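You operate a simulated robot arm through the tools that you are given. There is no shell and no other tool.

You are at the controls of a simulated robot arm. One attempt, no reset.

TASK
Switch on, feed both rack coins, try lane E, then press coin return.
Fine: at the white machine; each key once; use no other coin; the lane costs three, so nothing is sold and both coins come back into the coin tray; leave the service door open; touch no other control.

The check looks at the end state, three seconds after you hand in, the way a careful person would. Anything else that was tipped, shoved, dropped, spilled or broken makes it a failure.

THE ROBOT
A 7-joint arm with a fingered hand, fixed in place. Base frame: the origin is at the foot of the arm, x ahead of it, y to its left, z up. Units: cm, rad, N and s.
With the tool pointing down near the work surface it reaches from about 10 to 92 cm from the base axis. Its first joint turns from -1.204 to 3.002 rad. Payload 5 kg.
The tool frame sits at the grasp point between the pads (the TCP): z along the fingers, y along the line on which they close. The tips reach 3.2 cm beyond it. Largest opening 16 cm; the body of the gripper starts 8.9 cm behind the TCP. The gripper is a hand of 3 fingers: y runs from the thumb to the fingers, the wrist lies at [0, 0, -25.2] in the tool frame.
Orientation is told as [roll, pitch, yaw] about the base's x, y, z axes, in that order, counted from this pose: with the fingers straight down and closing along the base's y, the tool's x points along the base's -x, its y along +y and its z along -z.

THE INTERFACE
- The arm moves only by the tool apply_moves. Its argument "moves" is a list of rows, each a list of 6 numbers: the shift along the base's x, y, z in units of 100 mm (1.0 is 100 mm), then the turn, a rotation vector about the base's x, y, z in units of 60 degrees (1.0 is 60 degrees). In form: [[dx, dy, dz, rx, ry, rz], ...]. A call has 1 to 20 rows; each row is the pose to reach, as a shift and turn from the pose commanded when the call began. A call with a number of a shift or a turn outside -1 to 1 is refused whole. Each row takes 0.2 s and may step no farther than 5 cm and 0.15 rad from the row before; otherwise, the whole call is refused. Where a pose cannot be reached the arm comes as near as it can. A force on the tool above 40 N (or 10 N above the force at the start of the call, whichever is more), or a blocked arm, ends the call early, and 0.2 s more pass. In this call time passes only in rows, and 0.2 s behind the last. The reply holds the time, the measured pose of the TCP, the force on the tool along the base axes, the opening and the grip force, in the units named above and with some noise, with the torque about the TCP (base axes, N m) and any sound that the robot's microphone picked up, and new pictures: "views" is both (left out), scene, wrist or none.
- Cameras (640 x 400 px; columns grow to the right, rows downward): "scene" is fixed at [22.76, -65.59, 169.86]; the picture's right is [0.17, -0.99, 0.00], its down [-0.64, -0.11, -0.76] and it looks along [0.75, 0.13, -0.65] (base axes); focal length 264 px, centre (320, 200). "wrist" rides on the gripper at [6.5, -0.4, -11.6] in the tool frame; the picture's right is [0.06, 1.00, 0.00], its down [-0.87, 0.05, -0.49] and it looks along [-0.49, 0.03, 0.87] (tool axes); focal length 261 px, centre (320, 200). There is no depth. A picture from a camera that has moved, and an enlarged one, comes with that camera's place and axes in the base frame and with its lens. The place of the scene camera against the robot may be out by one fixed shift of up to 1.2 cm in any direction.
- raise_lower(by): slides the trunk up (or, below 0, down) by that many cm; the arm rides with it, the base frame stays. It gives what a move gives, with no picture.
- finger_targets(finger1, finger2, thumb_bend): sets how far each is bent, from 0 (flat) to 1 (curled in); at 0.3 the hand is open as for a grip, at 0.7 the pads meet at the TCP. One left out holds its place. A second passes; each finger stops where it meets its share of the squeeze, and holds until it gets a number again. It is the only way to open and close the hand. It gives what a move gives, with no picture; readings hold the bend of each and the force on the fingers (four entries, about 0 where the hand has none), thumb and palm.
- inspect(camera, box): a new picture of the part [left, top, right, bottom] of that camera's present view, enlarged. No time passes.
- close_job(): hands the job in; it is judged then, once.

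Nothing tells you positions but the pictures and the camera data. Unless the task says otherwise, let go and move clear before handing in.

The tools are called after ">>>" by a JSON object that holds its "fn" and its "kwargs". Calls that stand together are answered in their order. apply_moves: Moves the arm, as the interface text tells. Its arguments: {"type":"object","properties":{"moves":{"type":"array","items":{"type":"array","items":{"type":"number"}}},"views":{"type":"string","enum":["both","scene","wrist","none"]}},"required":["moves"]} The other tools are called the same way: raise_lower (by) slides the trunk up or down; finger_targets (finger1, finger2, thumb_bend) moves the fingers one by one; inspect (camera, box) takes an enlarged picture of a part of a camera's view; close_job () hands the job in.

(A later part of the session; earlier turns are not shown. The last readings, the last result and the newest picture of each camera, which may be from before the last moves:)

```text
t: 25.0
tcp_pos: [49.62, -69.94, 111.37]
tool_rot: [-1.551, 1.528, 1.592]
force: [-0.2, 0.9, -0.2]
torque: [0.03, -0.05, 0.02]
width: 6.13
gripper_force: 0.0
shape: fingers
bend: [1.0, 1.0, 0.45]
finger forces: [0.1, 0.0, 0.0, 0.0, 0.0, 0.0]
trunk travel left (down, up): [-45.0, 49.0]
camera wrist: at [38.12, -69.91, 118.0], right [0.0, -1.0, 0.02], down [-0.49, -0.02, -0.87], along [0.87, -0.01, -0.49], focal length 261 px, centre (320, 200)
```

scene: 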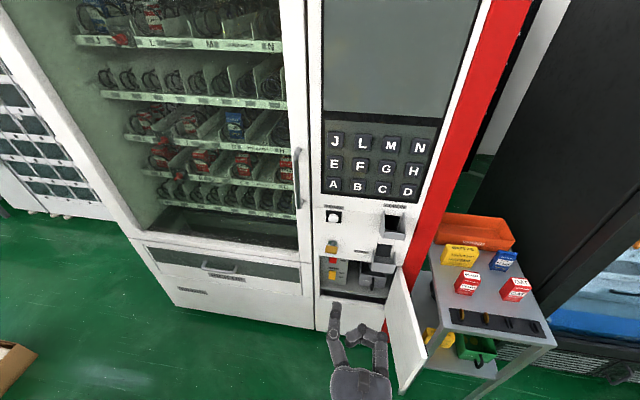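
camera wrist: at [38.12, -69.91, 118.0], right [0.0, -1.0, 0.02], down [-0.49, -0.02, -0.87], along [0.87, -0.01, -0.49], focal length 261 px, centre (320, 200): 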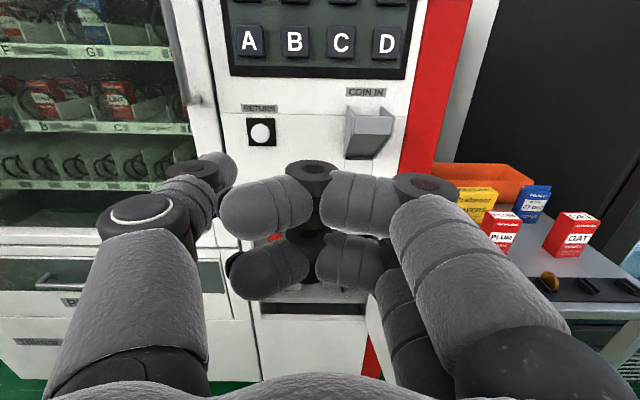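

The thumb sticks out clearly ahead of the curled fingers. I'll zoom to locate its tip and re-measure the switch panel from here.

>>> {"fn": "inspect", "kwargs": {"camera": "scene", "box": [310, 290, 410, 400]}}

>>> {"fn": "inspect", "kwargs": {"camera": "wrist", "box": [140, 130, 300, 240]}}

>>> {"fn": "inspect", "kwargs": {"camera": "wrist", "box": [230, 80, 420, 180]}}

```text
3.64 times, centred on (360, 345) of scene
camera zoom: at [22.76, -65.59, 169.86], right [0.17, -0.99, 0.0], down [-0.64, -0.11, -0.76], along [0.75, 0.13, -0.65], focal length 961 px, centre (174, -327)
```

zoom: 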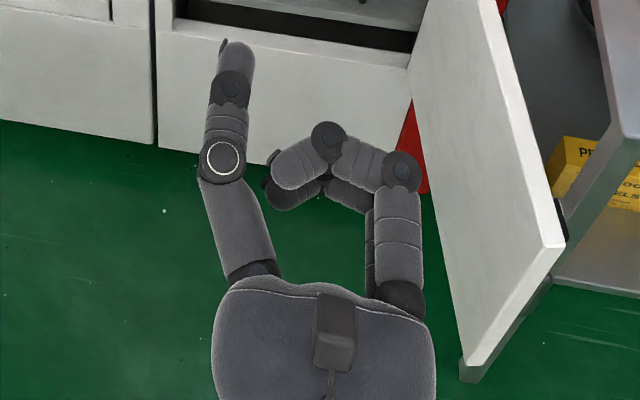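

```text
3.64 times, centred on (220, 185) of wrist
camera zoom: at [38.12, -69.91, 118.0], right [0.0, -1.0, 0.02], down [-0.49, -0.02, -0.87], along [0.87, -0.01, -0.49], focal length 948 px, centre (684, 254)
```

zoom: 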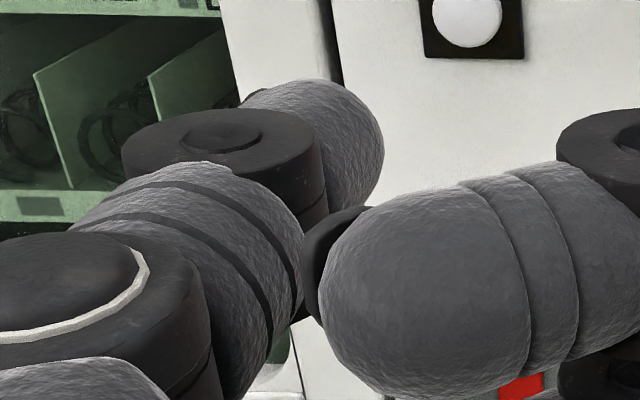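

```text
3.37 times, centred on (325, 130) of wrist
camera zoom: at [38.12, -69.91, 118.0], right [0.0, -1.0, 0.02], down [-0.49, -0.02, -0.87], along [0.87, -0.01, -0.49], focal length 878 px, centre (303, 436)
```

zoom: 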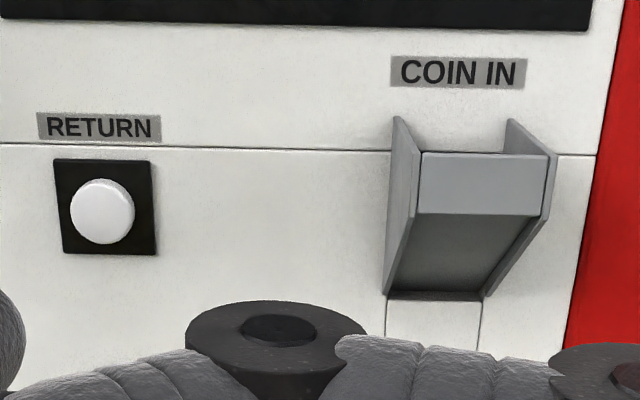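

The thumb tip sits about 3.9 cm ahead of and 5.5 cm to the left of the TCP. I'll drop the trunk to bring the hand level with the power rocker while staying well in front of the machine.

>>> {"fn": "raise_lower", "kwargs": {"by": -20}}

>>> {"fn": "raise_lower", "kwargs": {"by": -18}}

>>> {"fn": "apply_moves", "kwargs": {"moves": [[0.2, 0.2, 0, 0, 0, 0], [0.4, 0.4, 0, 0, 0, 0], [0.6, 0.55, 0, 0, 0, 0]], "views": "both"}}

```text
t: 27.2
tcp_pos: [49.74, -69.93, 91.51]
tool_rot: [-1.566, 1.529, 1.578]
force: [-0.4, 0.3, 0.3]
torque: [-0.01, 0.0, 0.02]
width: 6.16
gripper_force: 0.1
shape: fingers
bend: [1.0, 1.0, 0.45]
finger forces: [0.0, 0.0, 0.1, 0.0, 0.1, 0.0]
trunk travel left (down, up): [-25.0, 69.0]
```

```text
t: 29.2
tcp_pos: [49.69, -70.07, 73.48]
tool_rot: [-1.563, 1.528, 1.578]
force: [0.0, -0.2, 0.5]
torque: [-0.01, 0.0, 0.01]
width: 6.13
gripper_force: 0.0
shape: fingers
bend: [1.0, 1.0, 0.45]
finger forces: [0.1, 0.0, 0.0, 0.0, 0.0, 0.0]
trunk travel left (down, up): [-7.0, 87.0]
```

```text
t: 30.0
tcp_pos: [55.72, -64.49, 73.44]
tool_rot: [-1.562, 1.529, 1.578]
force: [0.0, -0.5, -0.1]
torque: [0.0, 0.05, -0.01]
width: 6.12
gripper_force: 0.0
shape: fingers
bend: [1.0, 1.0, 0.45]
finger forces: [0.0, 0.0, 0.1, 0.0, 0.0, 0.0]
trunk travel left (down, up): [-7.0, 87.0]
camera wrist: at [44.12, -64.46, 80.04], right [0.0, -1.0, 0.02], down [-0.49, -0.02, -0.87], along [0.87, -0.01, -0.49], focal length 261 px, centre (320, 200)
```

scene: 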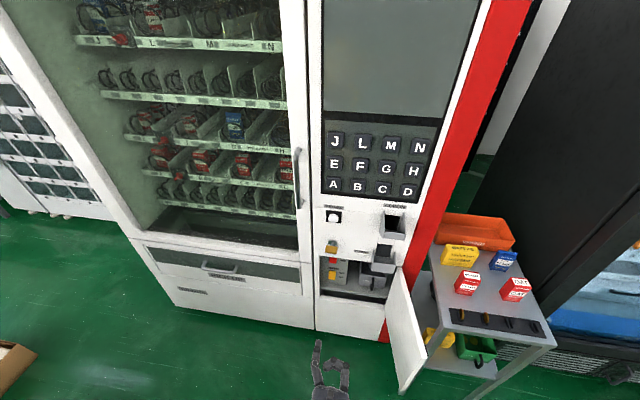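
wrist: 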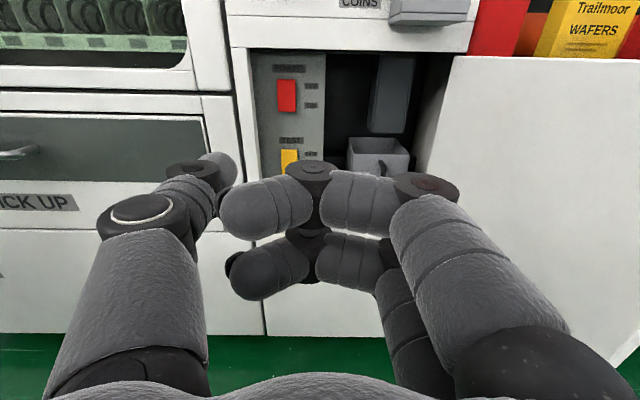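

Now the red rocker with its OFF and ON labels is plainly visible. I'll enlarge it to fix its position and state.

>>> {"fn": "inspect", "kwargs": {"camera": "wrist", "box": [240, 40, 350, 180]}}

>>> {"fn": "inspect", "kwargs": {"camera": "wrist", "box": [260, 55, 330, 115]}}

>>> {"fn": "inspect", "kwargs": {"camera": "wrist", "box": [140, 130, 260, 230]}}

>>> {"fn": "inspect", "kwargs": {"camera": "scene", "box": [280, 320, 380, 400]}}

```text
2.86 times, centred on (295, 110) of wrist
camera zoom: at [44.12, -64.46, 80.04], right [0.0, -1.0, 0.02], down [-0.49, -0.02, -0.87], along [0.87, -0.01, -0.49], focal length 745 px, centre (391, 457)
```

zoom: 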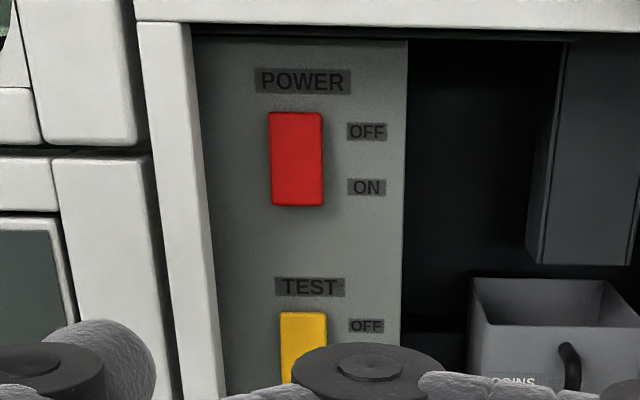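

```text
6.67 times, centred on (295, 85) of wrist
camera zoom: at [44.12, -64.46, 80.04], right [0.0, -1.0, 0.02], down [-0.49, -0.02, -0.87], along [0.87, -0.01, -0.49], focal length 1738 px, centre (487, 967)
```

zoom: 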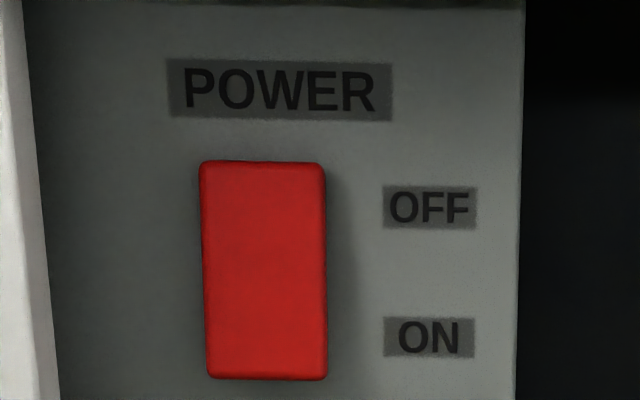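

```text
4.00 times, centred on (200, 180) of wrist
camera zoom: at [44.12, -64.46, 80.04], right [0.0, -1.0, 0.02], down [-0.49, -0.02, -0.87], along [0.87, -0.01, -0.49], focal length 1043 px, centre (800, 280)
```

zoom: 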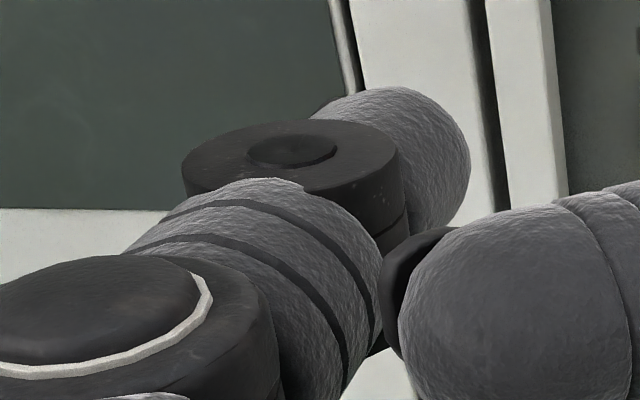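

```text
5.00 times, centred on (330, 360) of scene
camera zoom: at [22.76, -65.59, 169.86], right [0.17, -0.99, 0.0], down [-0.64, -0.11, -0.76], along [0.75, 0.13, -0.65], focal length 1321 px, centre (270, -600)
```

zoom: 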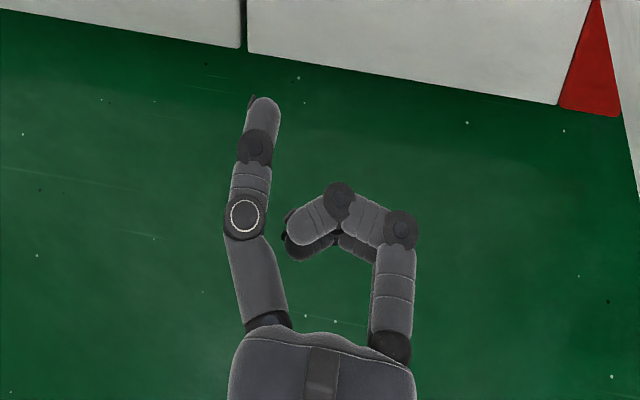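

The POWER rocker spans z≈70.4–75.9 at y≈-58.6 with ON at the bottom; it's currently OFF. The thumb is in line with it, so I'll drop 2 cm and advance, pausing before the opening.

>>> {"fn": "apply_moves", "kwargs": {"moves": [[0.3, 0, -0.1, 0, 0, 0], [0.6, 0, -0.21, 0, 0, 0], [1.0, 0, -0.21, 0, 0, 0]], "views": "none"}}

>>> {"fn": "apply_moves", "kwargs": {"moves": [[0.3, 0, 0, 0, 0, 0], [0.6, 0, 0, 0, 0, 0], [1.0, 0, 0, 0, 0, 0]], "views": "both"}}

>>> {"fn": "inspect", "kwargs": {"camera": "wrist", "box": [140, 40, 360, 200]}}

>>> {"fn": "inspect", "kwargs": {"camera": "scene", "box": [290, 220, 400, 330]}}

```text
t: 30.8
tcp_pos: [65.69, -64.47, 71.46]
tool_rot: [-1.567, 1.529, 1.574]
force: [-0.3, 0.2, 0.9]
torque: [0.02, 0.09, 0.01]
width: 6.12
gripper_force: 0.1
shape: fingers
bend: [1.0, 1.0, 0.45]
finger forces: [0.0, 0.1, 0.0, 0.1, 0.0, 0.0]
trunk travel left (down, up): [-7.0, 87.0]
```

```text
t: 31.6
tcp_pos: [75.7, -64.54, 71.51]
tool_rot: [-1.582, 1.528, 1.556]
force: [-0.5, -0.4, 0.6]
torque: [0.03, 0.08, -0.02]
width: 6.11
gripper_force: 0.1
shape: fingers
bend: [1.0, 1.0, 0.45]
finger forces: [0.1, 0.0, 0.0, 0.0, 0.0, 0.0]
trunk travel left (down, up): [-7.0, 87.0]
camera wrist: at [64.07, -64.47, 78.01], right [0.0, -1.0, 0.02], down [-0.49, -0.02, -0.87], along [0.87, -0.01, -0.49], focal length 261 px, centre (320, 200)
```

scene: 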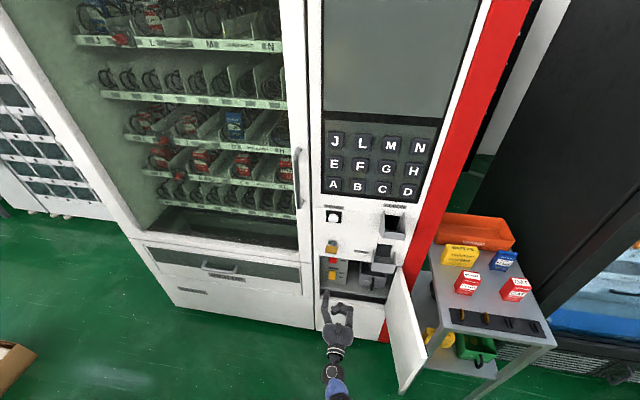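
wrist: 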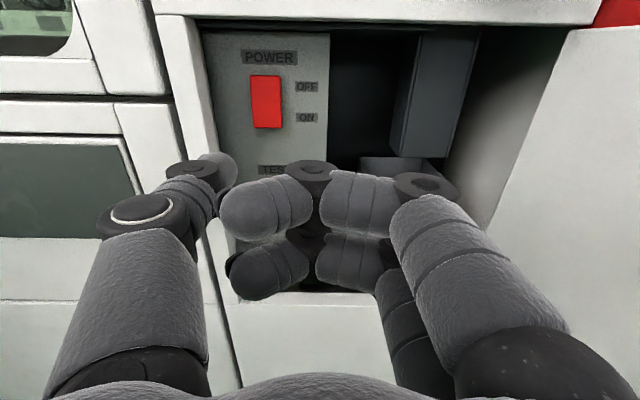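

```text
2.50 times, centred on (250, 120) of wrist
camera zoom: at [64.07, -64.47, 78.01], right [0.0, -1.0, 0.02], down [-0.49, -0.02, -0.87], along [0.87, -0.01, -0.49], focal length 652 px, centre (495, 400)
```

zoom: 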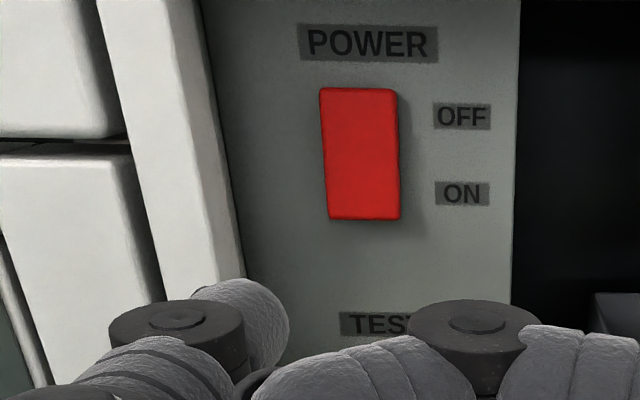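

```text
3.64 times, centred on (345, 275) of scene
camera zoom: at [22.76, -65.59, 169.86], right [0.17, -0.99, 0.0], down [-0.64, -0.11, -0.76], along [0.75, 0.13, -0.65], focal length 961 px, centre (229, -73)
```

zoom: 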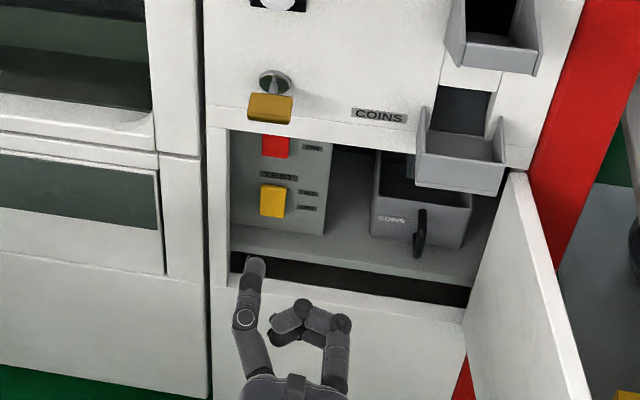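

Aligned with the lower half of the POWER rocker. I'll advance into the opening, then creep the last few centimetres.

>>> {"fn": "apply_moves", "kwargs": {"moves": [[0.3, 0, 0, 0, 0, 0], [0.6, 0, 0, 0, 0, 0], [0.9, 0, 0, 0, 0, 0], [1.0, 0, 0, 0, 0, 0]], "views": "none"}}

>>> {"fn": "apply_moves", "kwargs": {"moves": [[0.15, 0, 0, 0, 0, 0], [0.3, 0, 0, 0, 0, 0], [0.35, 0, 0, 0, 0, 0]], "views": "both"}}

>>> {"fn": "inspect", "kwargs": {"camera": "wrist", "box": [140, 40, 360, 200]}}

>>> {"fn": "inspect", "kwargs": {"camera": "scene", "box": [310, 200, 400, 310]}}

```text
t: 32.8
tcp_pos: [84.84, -64.35, 80.59]
tool_rot: [-2.804, 1.446, 0.339]
force: [0.1, 0.7, 1.6]
torque: [0.01, 0.13, -0.07]
width: 6.13
gripper_force: 0.0
shape: fingers
bend: [1.0, 1.0, 0.45]
finger forces: [0.0, 0.0, 0.0, 0.1, 0.0, 0.0]
trunk travel left (down, up): [-7.0, 87.0]
stopped in row 4: the arm was blocked; the commanded pose is now the measured one
```

```text
t: 33.2
tcp_pos: [86.15, -64.49, 80.27]
tool_rot: [-2.776, 1.447, 0.37]
force: [-36.2, -6.4, 1.5]
torque: [0.01, -0.14, 2.32]
width: 6.15
gripper_force: 18.4
shape: fingers
bend: [1.0, 1.0, 0.46]
finger forces: [0.0, 0.1, 0.0, 0.0, 36.8, 0.0]
trunk travel left (down, up): [-7.0, 87.0]
stopped in row 2: the force on the tool passed its limit at 67 N (the readings are from after the stop); the commanded pose is now the measured one
camera wrist: at [73.87, -64.46, 85.42], right [0.0, -1.0, 0.02], down [-0.39, -0.02, -0.92], along [0.92, -0.01, -0.39], focal length 261 px, centre (320, 200)
```

scene: 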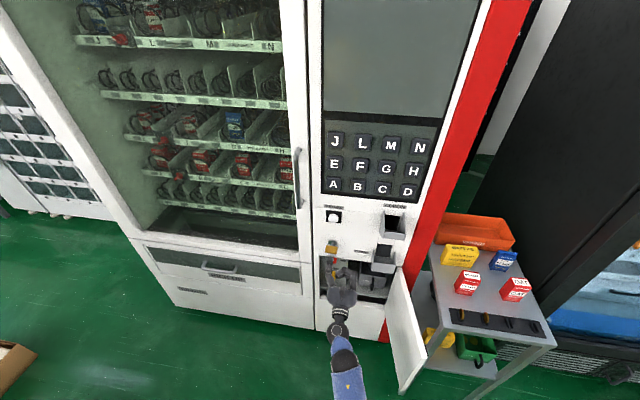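
wrist: 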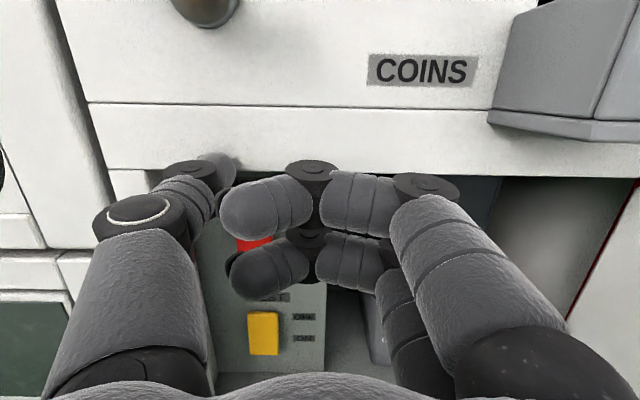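

```text
2.50 times, centred on (250, 120) of wrist
camera zoom: at [73.87, -64.46, 85.42], right [0.0, -1.0, 0.02], down [-0.39, -0.02, -0.92], along [0.92, -0.01, -0.39], focal length 652 px, centre (495, 400)
```

zoom: 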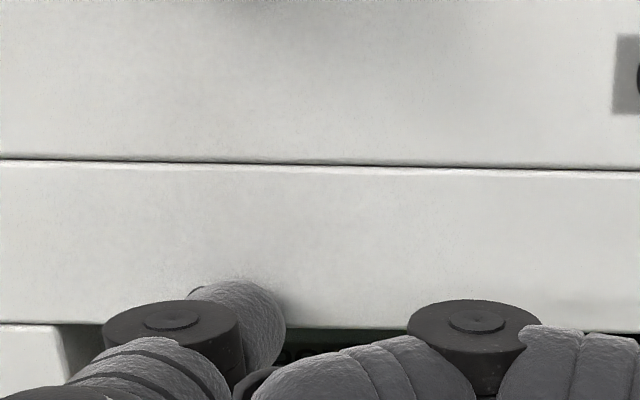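

```text
3.64 times, centred on (355, 255) of scene
camera zoom: at [22.76, -65.59, 169.86], right [0.17, -0.99, 0.0], down [-0.64, -0.11, -0.76], along [0.75, 0.13, -0.65], focal length 961 px, centre (193, 0)
```

zoom: 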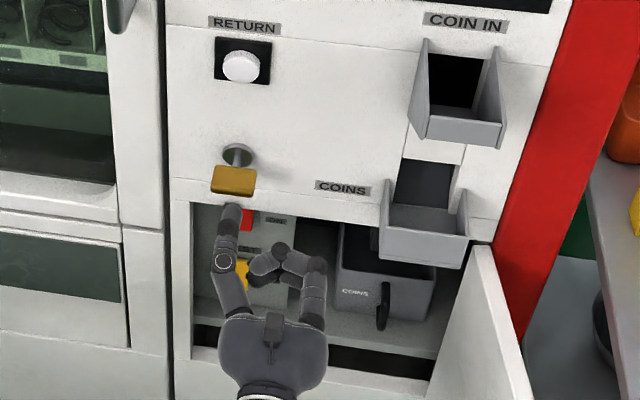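

The arm was blocked by its own posture and rose to z≈80, so the thumb touched the blank face above the opening; I don't think any control was touched. I'll back straight out and look.

>>> {"fn": "apply_moves", "kwargs": {"moves": [[-0.15, 0, 0, 0, 0, 0], [-0.4, 0, 0, 0, 0, 0], [-0.7, 0, 0, 0, 0, 0], [-1.0, 0, 0, 0, 0, 0]], "views": "both"}}

>>> {"fn": "inspect", "kwargs": {"camera": "scene", "box": [310, 200, 400, 310]}}

```text
t: 34.2
tcp_pos: [76.44, -64.36, 80.11]
tool_rot: [-2.771, 1.453, 0.374]
force: [-0.2, -0.7, -1.2]
torque: [0.03, -0.03, 0.0]
width: 6.14
gripper_force: 0.1
shape: fingers
bend: [1.0, 1.0, 0.45]
finger forces: [0.0, 0.1, 0.0, 0.0, 0.0, 0.1]
trunk travel left (down, up): [-7.0, 87.0]
camera wrist: at [64.17, -64.35, 85.19], right [0.0, -1.0, 0.02], down [-0.39, -0.02, -0.92], along [0.92, -0.01, -0.39], focal length 261 px, centre (320, 200)
```

scene: 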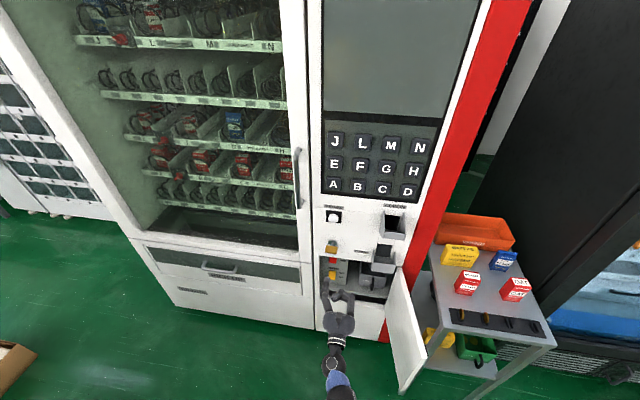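
wrist: 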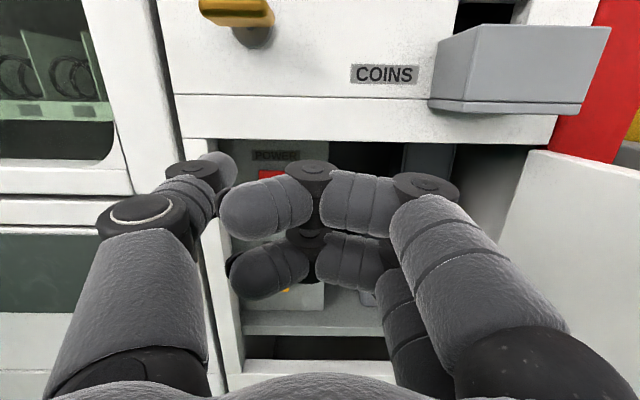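

```text
3.64 times, centred on (355, 255) of scene
camera zoom: at [22.76, -65.59, 169.86], right [0.17, -0.99, 0.0], down [-0.64, -0.11, -0.76], along [0.75, 0.13, -0.65], focal length 961 px, centre (193, 0)
```

zoom: 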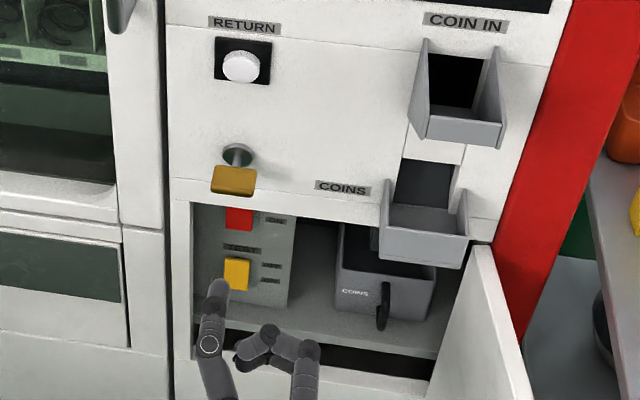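

Nothing on the machine was moved. The low trunk height forces a bad elbow posture, so I'll back off, raise the trunk, and reach down with the arm instead.

>>> {"fn": "apply_moves", "kwargs": {"moves": [[-0.4, 0, 0, 0, 0, 0], [-0.8, 0, 0, 0, 0, 0], [-1.0, 0, 0, 0, 0, 0]], "views": "none"}}

>>> {"fn": "apply_moves", "kwargs": {"moves": [[-0.4, 0, 0, 0, 0, 0], [-0.8, 0, 0, 0, 0, 0], [-1.0, 0, 0, 0, 0, 0]], "views": "none"}}

>>> {"fn": "raise_lower", "kwargs": {"by": 40}}

>>> {"fn": "apply_moves", "kwargs": {"moves": [[0, 0, -0.3, 0, -0.08, 0], [0, 0, -0.6, 0, -0.08, 0], [0, 0, -1.0, 0, -0.08, 0]], "views": "none"}}

>>> {"fn": "apply_moves", "kwargs": {"moves": [[0, 0, -0.3, 0, 0, 0], [0, 0, -0.6, 0, 0, 0], [0, 0, -1.0, 0, 0, 0]], "views": "none"}}

>>> {"fn": "apply_moves", "kwargs": {"moves": [[0, 0, -0.3, 0, 0, 0], [0, 0, -0.6, 0, 0, 0], [0, 0, -1.0, 0, 0, 0]], "views": "both"}}

```text
t: 35.0
tcp_pos: [66.33, -64.37, 80.06]
tool_rot: [-2.777, 1.453, 0.369]
force: [0.2, 0.1, -0.4]
torque: [0.04, 0.01, 0.0]
width: 6.14
gripper_force: 0.0
shape: fingers
bend: [1.0, 1.0, 0.45]
finger forces: [0.0, 0.0, 0.0, 0.1, 0.0, 0.0]
trunk travel left (down, up): [-7.0, 87.0]
```

```text
t: 35.8
tcp_pos: [56.41, -64.19, 80.1]
tool_rot: [-2.779, 1.453, 0.368]
force: [-0.1, -0.5, 0.1]
torque: [0.0, 0.0, 0.01]
width: 6.16
gripper_force: 0.1
shape: fingers
bend: [1.0, 1.0, 0.45]
finger forces: [0.0, 0.0, 0.1, 0.0, 0.0, 0.0]
trunk travel left (down, up): [-7.0, 87.0]
```

```text
t: 39.6
tcp_pos: [56.36, -64.42, 120.16]
tool_rot: [-2.782, 1.452, 0.366]
force: [0.6, 0.5, -0.7]
torque: [0.0, 0.01, -0.03]
width: 6.14
gripper_force: 0.1
shape: fingers
bend: [1.0, 1.0, 0.45]
finger forces: [0.1, 0.1, 0.0, 0.1, 0.0, 0.0]
trunk travel left (down, up): [-47.0, 47.0]
```

```text
t: 40.6
tcp_pos: [51.14, -66.33, 132.34]
tool_rot: [-3.07, 0.973, 0.095]
force: [0.6, 0.5, 1.1]
torque: [0.0, 0.0, -0.02]
width: 6.17
gripper_force: 0.0
shape: fingers
bend: [1.0, 1.0, 0.45]
finger forces: [0.1, 0.0, 0.0, 0.0, 0.0, 0.1]
out of reach, approached as far as the arm can: row 2, 3
trunk travel left (down, up): [-47.0, 47.0]
stopped in row 3: the arm was blocked; the commanded pose is now the measured one
```

```text
t: 41.4
tcp_pos: [50.99, -70.78, 126.02]
tool_rot: [-3.039, 0.992, 0.14]
force: [0.1, -0.9, 0.7]
torque: [0.0, -0.01, 0.04]
width: 6.12
gripper_force: 0.1
shape: fingers
bend: [1.0, 1.0, 0.45]
finger forces: [0.1, 0.0, 0.0, 0.1, 0.0, 0.1]
out of reach, approached as far as the arm can: row 1, 2, 3
trunk travel left (down, up): [-47.0, 47.0]
```

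```text
t: 42.2
tcp_pos: [50.88, -75.98, 119.66]
tool_rot: [-3.039, 0.99, 0.146]
force: [0.2, -0.7, 0.6]
torque: [0.0, -0.04, 0.02]
width: 6.11
gripper_force: 0.1
shape: fingers
bend: [1.0, 1.0, 0.45]
finger forces: [0.1, 0.1, 0.1, 0.1, 0.0, 0.1]
out of reach, approached as far as the arm can: row 1, 2, 3
trunk travel left (down, up): [-47.0, 47.0]
camera wrist: at [37.58, -76.41, 118.87], right [0.02, -1.0, 0.0], down [0.06, 0.01, -1.0], along [1.0, 0.02, 0.06], focal length 261 px, centre (320, 200)
```

scene: 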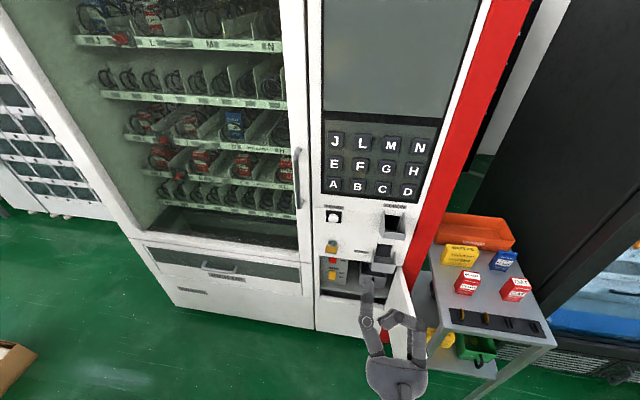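
wrist: 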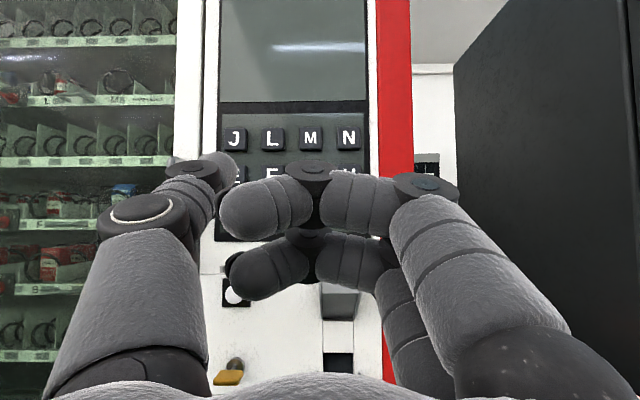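

The arm got into an awkward wrist branch (hand aligned with forearm), so a downward-pitched hand will be better behaved. I'm in free space; I'll pitch the hand back down and see if the arm follows.

>>> {"fn": "apply_moves", "kwargs": {"moves": [[0, 0, 0, 0, 0.1, 0], [0, 0, 0, 0, 0.2, 0], [0, 0, 0, 0, 0.3, 0], [0, 0, 0, 0, 0.4, 0]], "views": "none"}}

>>> {"fn": "apply_moves", "kwargs": {"moves": [[0, 0, 0, 0, 0.1, 0], [0, 0, 0, 0, 0.2, 0], [0, 0, 0, 0, 0.3, 0], [0, 0, 0, 0, 0.4, 0]], "views": "both"}}

```text
t: 43.2
tcp_pos: [50.82, -75.58, 120.0]
tool_rot: [-2.863, 1.387, 0.29]
force: [-0.4, 0.7, 0.5]
torque: [-0.01, 0.0, -0.02]
width: 6.15
gripper_force: 0.1
shape: fingers
bend: [1.0, 1.0, 0.45]
finger forces: [0.0, 0.0, 0.0, 0.0, 0.0, 0.0]
trunk travel left (down, up): [-47.0, 47.0]
```

```text
t: 44.2
tcp_pos: [50.64, -75.64, 119.95]
tool_rot: [-0.214, 1.322, 2.926]
force: [-0.5, 0.1, -0.5]
torque: [0.01, -0.01, 0.03]
width: 6.13
gripper_force: 0.0
shape: fingers
bend: [1.0, 1.0, 0.45]
finger forces: [0.0, 0.1, 0.1, 0.1, 0.0, 0.0]
trunk travel left (down, up): [-47.0, 47.0]
camera wrist: at [41.18, -75.76, 128.96], right [0.01, -1.0, 0.01], down [-0.69, -0.01, -0.73], along [0.73, 0.0, -0.69], focal length 261 px, centre (320, 200)
```

scene: 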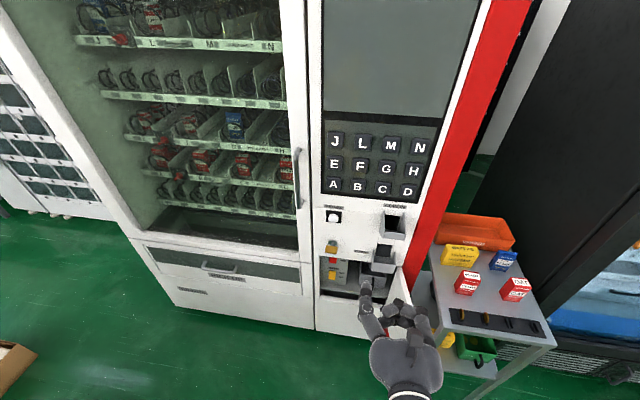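
wrist: 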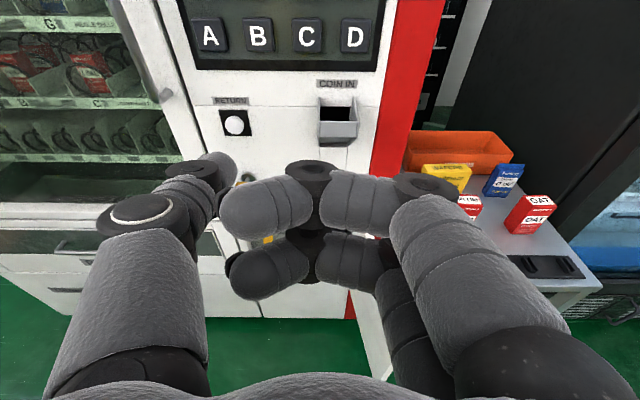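

The arm follows again. I'll settle on about 30° downward pitch, line up in y, and then lower the trunk.

>>> {"fn": "apply_moves", "kwargs": {"moves": [[0, 0.2, 0, 0, 0.1, 0], [0, 0.5, 0, 0, 0.2, 0], [0, 0.8, 0, 0, 0.28, 0], [0, 1.0, 0, 0, 0.28, 0]], "views": "none"}}

>>> {"fn": "apply_moves", "kwargs": {"moves": [[0, 0.15, 0, 0, 0, 0]], "views": "none"}}

>>> {"fn": "raise_lower", "kwargs": {"by": -40}}

>>> {"fn": "apply_moves", "kwargs": {"moves": [[0.2, 0, -0.2, 0, 0, 0], [0.4, 0, -0.4, 0, 0, 0], [0.6, 0, -0.6, 0, 0, 0], [0.8, 0, -0.7, 0, 0, 0]], "views": "both"}}

```text
t: 45.2
tcp_pos: [50.8, -65.85, 119.88]
tool_rot: [-0.095, 1.032, 3.037]
force: [-0.8, -0.8, 0.4]
torque: [0.01, 0.01, 0.04]
width: 6.12
gripper_force: 0.0
shape: fingers
bend: [1.0, 1.0, 0.45]
finger forces: [0.0, 0.1, 0.0, 0.0, 0.0, 0.0]
trunk travel left (down, up): [-47.0, 47.0]
```

```text
t: 45.6
tcp_pos: [50.87, -64.28, 119.83]
tool_rot: [-0.095, 1.035, 3.039]
force: [0.2, 0.1, 0.7]
torque: [-0.01, 0.01, -0.01]
width: 6.12
gripper_force: 0.1
shape: fingers
bend: [1.0, 1.0, 0.45]
finger forces: [0.0, 0.1, 0.1, 0.0, 0.0, 0.1]
trunk travel left (down, up): [-47.0, 47.0]
```

```text
t: 49.5
tcp_pos: [50.75, -64.25, 79.96]
tool_rot: [-0.094, 1.034, 3.039]
force: [-0.2, 0.3, 0.0]
torque: [-0.01, -0.03, 0.0]
width: 6.13
gripper_force: 0.1
shape: fingers
bend: [1.0, 1.0, 0.45]
finger forces: [0.1, 0.1, 0.0, 0.0, 0.1, 0.1]
trunk travel left (down, up): [-7.0, 87.0]
```

```text
t: 50.5
tcp_pos: [58.87, -64.36, 72.76]
tool_rot: [-0.092, 1.035, 3.04]
force: [-0.1, -0.5, 0.8]
torque: [-0.01, 0.04, -0.01]
width: 6.13
gripper_force: 0.1
shape: fingers
bend: [1.0, 1.0, 0.45]
finger forces: [0.0, 0.1, 0.0, 0.1, 0.1, 0.1]
trunk travel left (down, up): [-7.0, 87.0]
camera wrist: at [52.17, -64.39, 84.41], right [0.01, -1.0, 0.01], down [-0.87, -0.01, -0.5], along [0.5, 0.0, -0.87], focal length 261 px, centre (320, 200)
```

scene: 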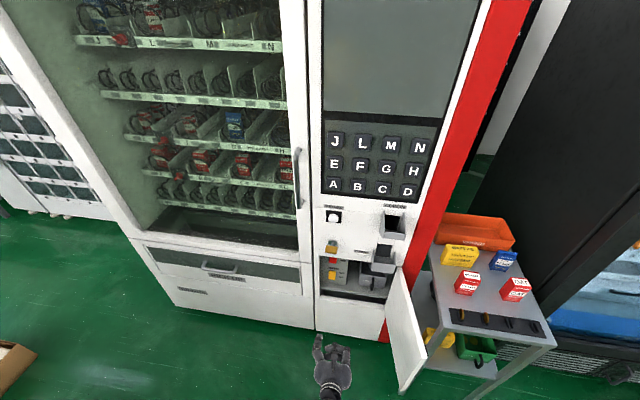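
wrist: 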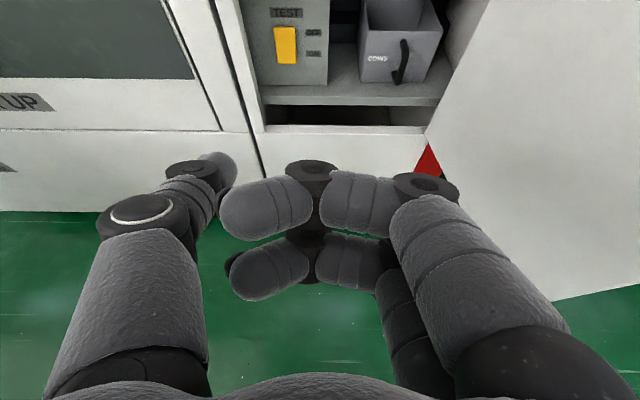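

Good posture with 31° downward pitch. I'll advance toward the opening in small steps and check that height holds.

>>> {"fn": "apply_moves", "kwargs": {"moves": [[0.25, 0, 0, 0, 0, 0], [0.5, 0, 0, 0, 0, 0], [0.75, 0, 0, 0, 0, 0], [1.0, 0, 0, 0, 0, 0]], "views": "none"}}

>>> {"fn": "apply_moves", "kwargs": {"moves": [[0.25, 0, 0, 0, 0, 0], [0.5, 0, 0, 0, 0, 0], [0.75, 0, 0, 0, 0, 0], [1.0, 0, 0, 0, 0, 0]], "views": "both"}}

>>> {"fn": "inspect", "kwargs": {"camera": "scene", "box": [310, 210, 400, 330]}}

```text
t: 51.5
tcp_pos: [68.79, -64.31, 72.99]
tool_rot: [-0.096, 1.034, 3.039]
force: [0.7, 0.5, 0.3]
torque: [-0.01, -0.02, 0.0]
width: 6.16
gripper_force: 0.1
shape: fingers
bend: [1.0, 1.0, 0.45]
finger forces: [0.0, 0.1, 0.0, 0.0, 0.0, 0.0]
trunk travel left (down, up): [-7.0, 87.0]
```

```text
t: 52.5
tcp_pos: [78.87, -64.31, 72.9]
tool_rot: [-0.095, 1.033, 3.037]
force: [-0.4, 0.1, 0.3]
torque: [0.0, -0.03, 0.0]
width: 6.16
gripper_force: 0.1
shape: fingers
bend: [1.0, 1.0, 0.45]
finger forces: [0.0, 0.0, 0.0, 0.0, 0.0, 0.0]
trunk travel left (down, up): [-7.0, 87.0]
camera wrist: at [72.16, -64.4, 84.4], right [0.01, -1.0, 0.0], down [-0.87, -0.01, -0.5], along [0.5, 0.0, -0.87], focal length 261 px, centre (320, 200)
```

scene: 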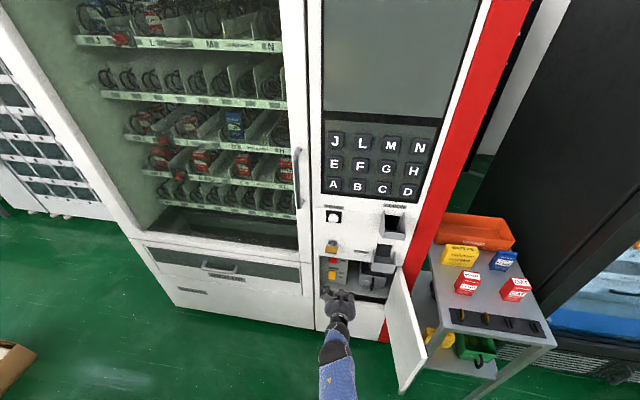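
wrist: 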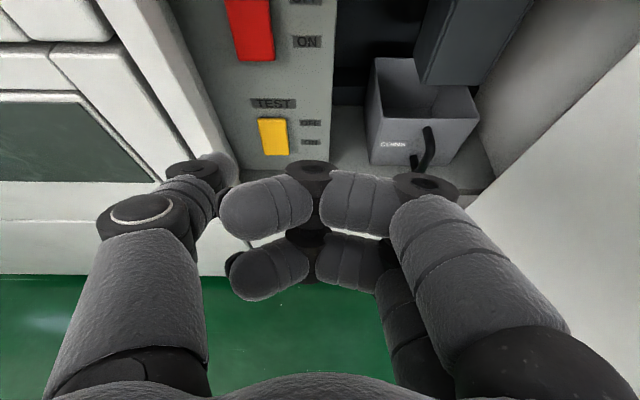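

```text
3.33 times, centred on (355, 270) of scene
camera zoom: at [22.76, -65.59, 169.86], right [0.17, -0.99, 0.0], down [-0.64, -0.11, -0.76], along [0.75, 0.13, -0.65], focal length 881 px, centre (203, -33)
```

zoom: 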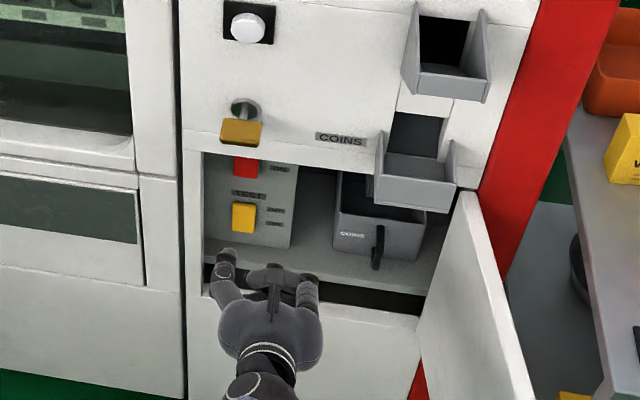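

Height holds and the thumb lines up with the lower half of POWER. I'll advance 9 cm, then creep in small steps until I feel contact.

>>> {"fn": "apply_moves", "kwargs": {"moves": [[0.25, 0.03, 0, 0, 0, 0], [0.5, 0.03, 0, 0, 0, 0], [0.75, 0.03, 0, 0, 0, 0], [0.95, 0.03, 0, 0, 0, 0]], "views": "both"}}

>>> {"fn": "inspect", "kwargs": {"camera": "scene", "box": [315, 220, 385, 310]}}

>>> {"fn": "inspect", "kwargs": {"camera": "wrist", "box": [140, 60, 320, 220]}}

```text
t: 53.5
tcp_pos: [88.34, -63.95, 72.84]
tool_rot: [-0.095, 1.035, 3.036]
force: [-0.7, -0.3, -0.7]
torque: [0.05, 0.02, -0.02]
width: 6.13
gripper_force: 0.1
shape: fingers
bend: [1.0, 1.0, 0.45]
finger forces: [0.1, 0.0, 0.0, 0.0, 0.1, 0.0]
trunk travel left (down, up): [-7.0, 87.0]
camera wrist: at [81.62, -64.06, 84.32], right [0.01, -1.0, 0.0], down [-0.87, -0.01, -0.5], along [0.5, 0.0, -0.87], focal length 261 px, centre (320, 200)
```

scene: 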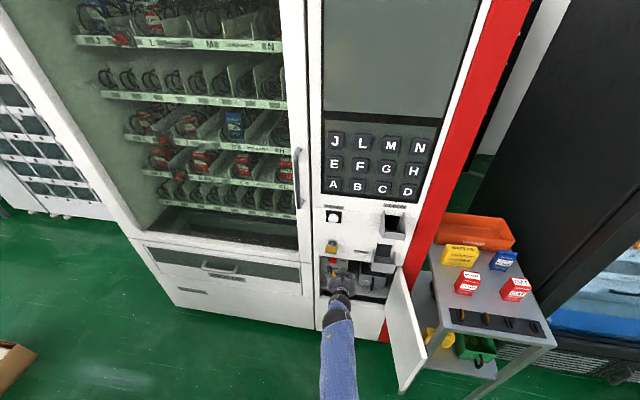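
wrist: 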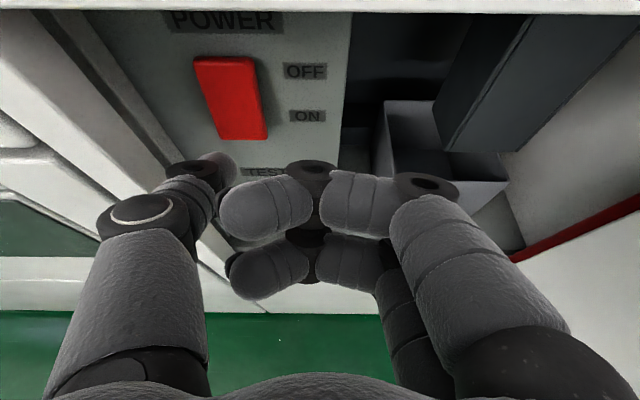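

```text
4.44 times, centred on (350, 265) of scene
camera zoom: at [22.76, -65.59, 169.86], right [0.17, -0.99, 0.0], down [-0.64, -0.11, -0.76], along [0.75, 0.13, -0.65], focal length 1174 px, centre (187, -89)
```

zoom: 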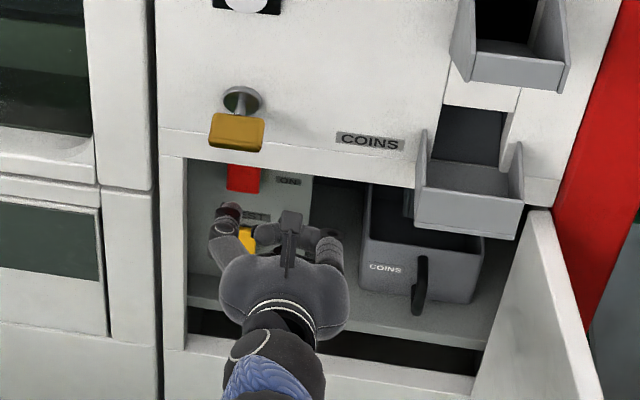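

```text
2.50 times, centred on (230, 140) of wrist
camera zoom: at [81.62, -64.06, 84.32], right [0.01, -1.0, 0.0], down [-0.87, -0.01, -0.5], along [0.5, 0.0, -0.87], focal length 652 px, centre (545, 350)
```

zoom: 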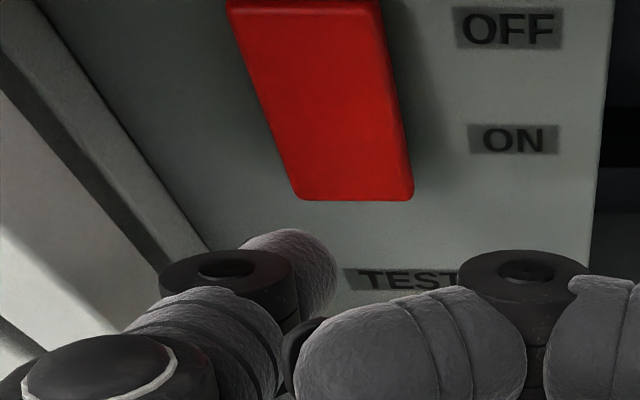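

The thumb tip is about 3 cm in front of the rocker's lower half, centred. I'll creep in with small steps and watch the force.

>>> {"fn": "apply_moves", "kwargs": {"moves": [[0.06, 0, 0, 0, 0, 0], [0.12, 0, 0, 0, 0, 0], [0.18, 0, 0, 0, 0, 0], [0.22, 0, 0, 0, 0, 0]], "views": "none"}}

>>> {"fn": "apply_moves", "kwargs": {"moves": [[0.02, 0, 0, 0, 0, 0], [0.04, 0, 0, 0, 0, 0], [0.06, 0, 0, 0, 0, 0]], "views": "wrist"}}

>>> {"fn": "inspect", "kwargs": {"camera": "wrist", "box": [140, 60, 320, 220]}}

```text
t: 54.5
tcp_pos: [90.44, -63.96, 72.81]
tool_rot: [-0.095, 1.032, 3.039]
force: [-0.1, 0.2, 0.6]
torque: [-0.02, 0.02, 0.04]
width: 6.13
gripper_force: 0.0
shape: fingers
bend: [1.0, 1.0, 0.45]
finger forces: [0.0, 0.0, 0.0, 0.1, 0.0, 0.0]
trunk travel left (down, up): [-7.0, 87.0]
```

```text
t: 55.3
tcp_pos: [90.83, -63.98, 72.95]
tool_rot: [-0.094, 1.032, 3.037]
force: [-17.2, -1.2, -1.0]
torque: [-0.04, 0.19, 1.18]
width: 6.19
gripper_force: 8.9
shape: fingers
bend: [1.0, 1.0, 0.45]
finger forces: [0.1, 0.1, 0.0, 0.0, 16.9, 0.0]
trunk travel left (down, up): [-7.0, 87.0]
camera wrist: at [84.34, -64.14, 84.37], right [0.01, -1.0, 0.01], down [-0.87, -0.01, -0.5], along [0.5, 0.0, -0.87], focal length 261 px, centre (320, 200)
```

wrist: 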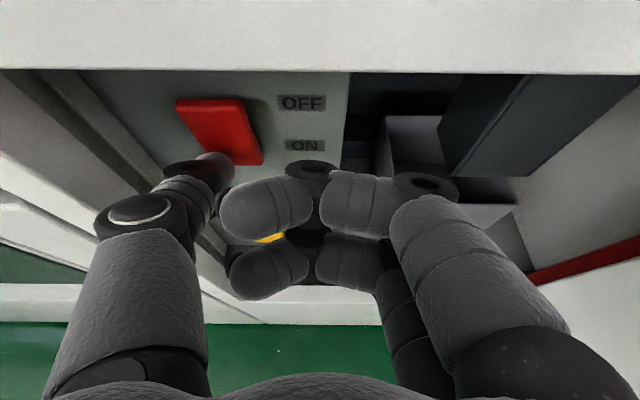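

```text
2.50 times, centred on (230, 140) of wrist
camera zoom: at [84.34, -64.14, 84.37], right [0.01, -1.0, 0.01], down [-0.87, -0.01, -0.5], along [0.5, 0.0, -0.87], focal length 652 px, centre (545, 350)
```

zoom: 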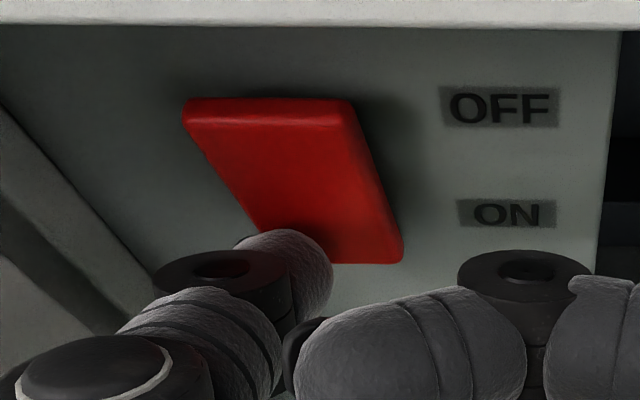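

The thumb is on the rocker's lower half with 17 N. I'll press slightly further, then release and inspect.

>>> {"fn": "apply_moves", "kwargs": {"moves": [[0.03, 0, 0, 0, 0, 0], [0.06, 0, 0, 0, 0, 0]], "views": "none"}}

>>> {"fn": "inspect", "kwargs": {"camera": "wrist", "box": [140, 60, 320, 220]}}

```text
t: 55.7
tcp_pos: [91.45, -63.93, 72.89]
tool_rot: [-0.096, 1.032, 3.037]
force: [-2.1, -0.1, 1.5]
torque: [-0.03, 0.34, 0.23]
width: 6.16
gripper_force: 1.5
shape: fingers
bend: [1.0, 1.0, 0.45]
finger forces: [0.0, 0.0, 0.0, 0.0, 3.7, 0.0]
trunk travel left (down, up): [-7.0, 87.0]
stopped in row 2: the force on the tool passed its limit at 53 N (the readings are from after the stop); the commanded pose is now the measured one
```

```text
2.50 times, centred on (230, 140) of wrist
camera zoom: at [84.68, -63.98, 84.35], right [0.01, -1.0, 0.0], down [-0.87, -0.01, -0.5], along [0.5, 0.0, -0.87], focal length 652 px, centre (545, 350)
```

zoom: 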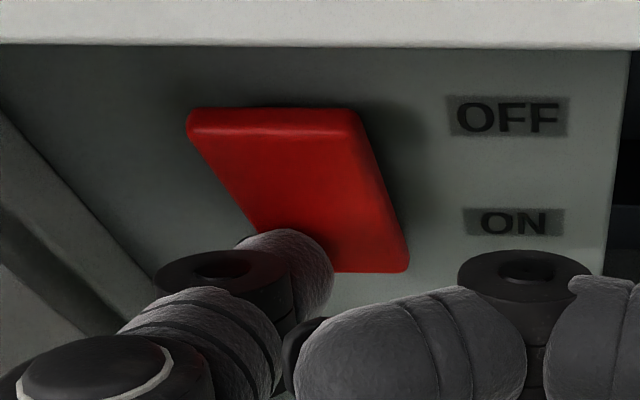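

The force peaked and then dropped away as the rocker gave, so it likely toggled. I'll withdraw straight back and check.

>>> {"fn": "apply_moves", "kwargs": {"moves": [[-0.1, 0, 0, 0, 0, 0], [-0.3, 0, 0, 0, 0, 0], [-0.6, 0, 0, 0, 0, 0], [-0.9, 0, 0, 0, 0, 0]], "views": "none"}}

>>> {"fn": "apply_moves", "kwargs": {"moves": [[-0.3, 0, 0, 0, 0, 0], [-0.6, 0, 0, 0, 0, 0], [-1.0, 0, 0, 0, 0, 0]], "views": "both"}}

>>> {"fn": "inspect", "kwargs": {"camera": "wrist", "box": [200, 0, 360, 180]}}

>>> {"fn": "inspect", "kwargs": {"camera": "scene", "box": [305, 0, 500, 200]}}

>>> {"fn": "inspect", "kwargs": {"camera": "scene", "box": [315, 200, 395, 300]}}

```text
t: 56.7
tcp_pos: [82.48, -64.04, 72.68]
tool_rot: [-0.094, 1.028, 3.041]
force: [0.3, 0.5, 0.0]
torque: [-0.03, -0.02, 0.01]
width: 6.15
gripper_force: 0.0
shape: fingers
bend: [1.0, 1.0, 0.45]
finger forces: [0.1, 0.0, 0.1, 0.0, 0.1, 0.0]
trunk travel left (down, up): [-7.0, 87.0]
```

```text
t: 57.5
tcp_pos: [72.54, -63.82, 72.57]
tool_rot: [-0.094, 1.029, 3.039]
force: [-0.6, -0.1, -0.1]
torque: [-0.02, -0.03, -0.02]
width: 6.16
gripper_force: 0.1
shape: fingers
bend: [1.0, 1.0, 0.45]
finger forces: [0.0, 0.0, 0.0, 0.0, 0.1, 0.0]
trunk travel left (down, up): [-7.0, 87.0]
camera wrist: at [65.88, -63.93, 84.14], right [0.01, -1.0, 0.0], down [-0.87, -0.01, -0.49], along [0.49, 0.0, -0.87], focal length 261 px, centre (320, 200)
```

scene: 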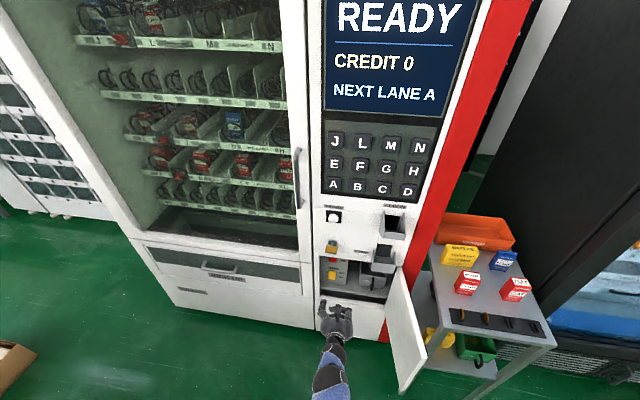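
wrist: 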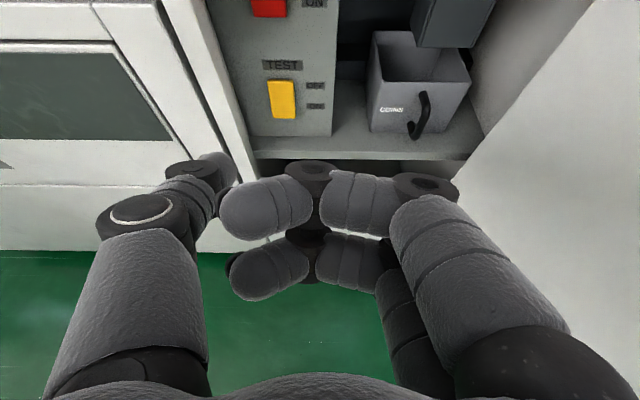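

```text
2.22 times, centred on (280, 90) of wrist
camera zoom: at [65.88, -63.93, 84.14], right [0.01, -1.0, 0.0], down [-0.87, -0.01, -0.49], along [0.49, 0.0, -0.87], focal length 579 px, centre (409, 444)
```

zoom: 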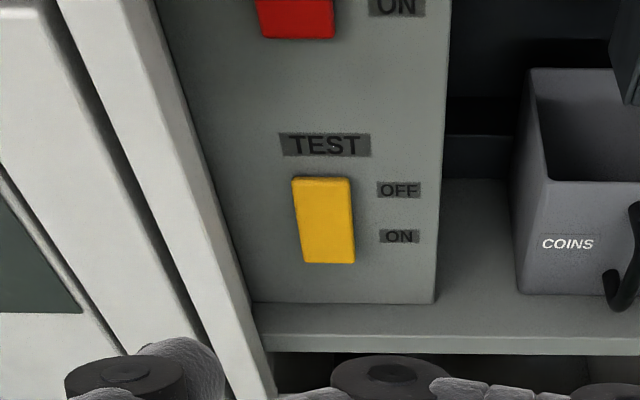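

```text
2.00 times, centred on (402, 100) of scene
camera zoom: at [22.76, -65.59, 169.86], right [0.17, -0.99, 0.0], down [-0.64, -0.11, -0.76], along [0.75, 0.13, -0.65], focal length 528 px, centre (155, 400)
```

zoom: 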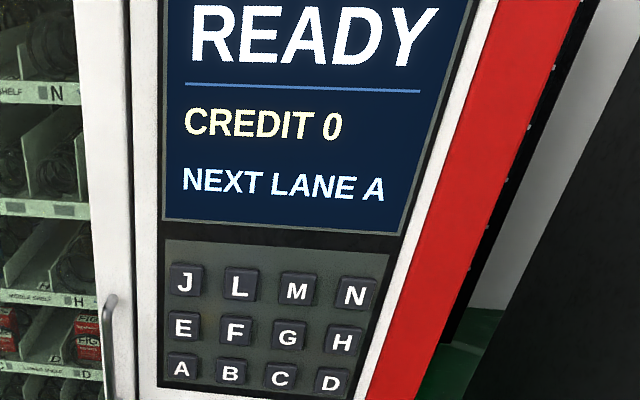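

```text
4.00 times, centred on (355, 250) of scene
camera zoom: at [22.76, -65.59, 169.86], right [0.17, -0.99, 0.0], down [-0.64, -0.11, -0.76], along [0.75, 0.13, -0.65], focal length 1057 px, centre (180, 0)
```

zoom: 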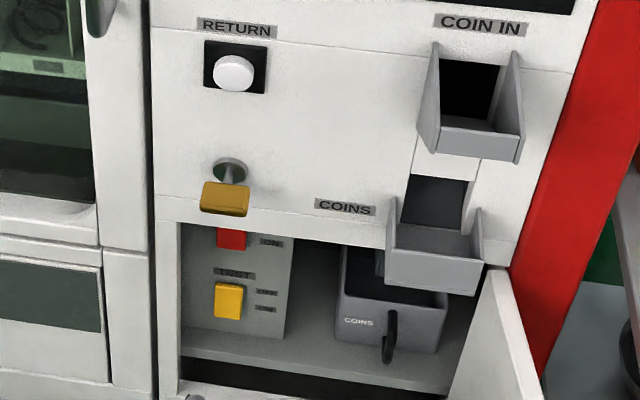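

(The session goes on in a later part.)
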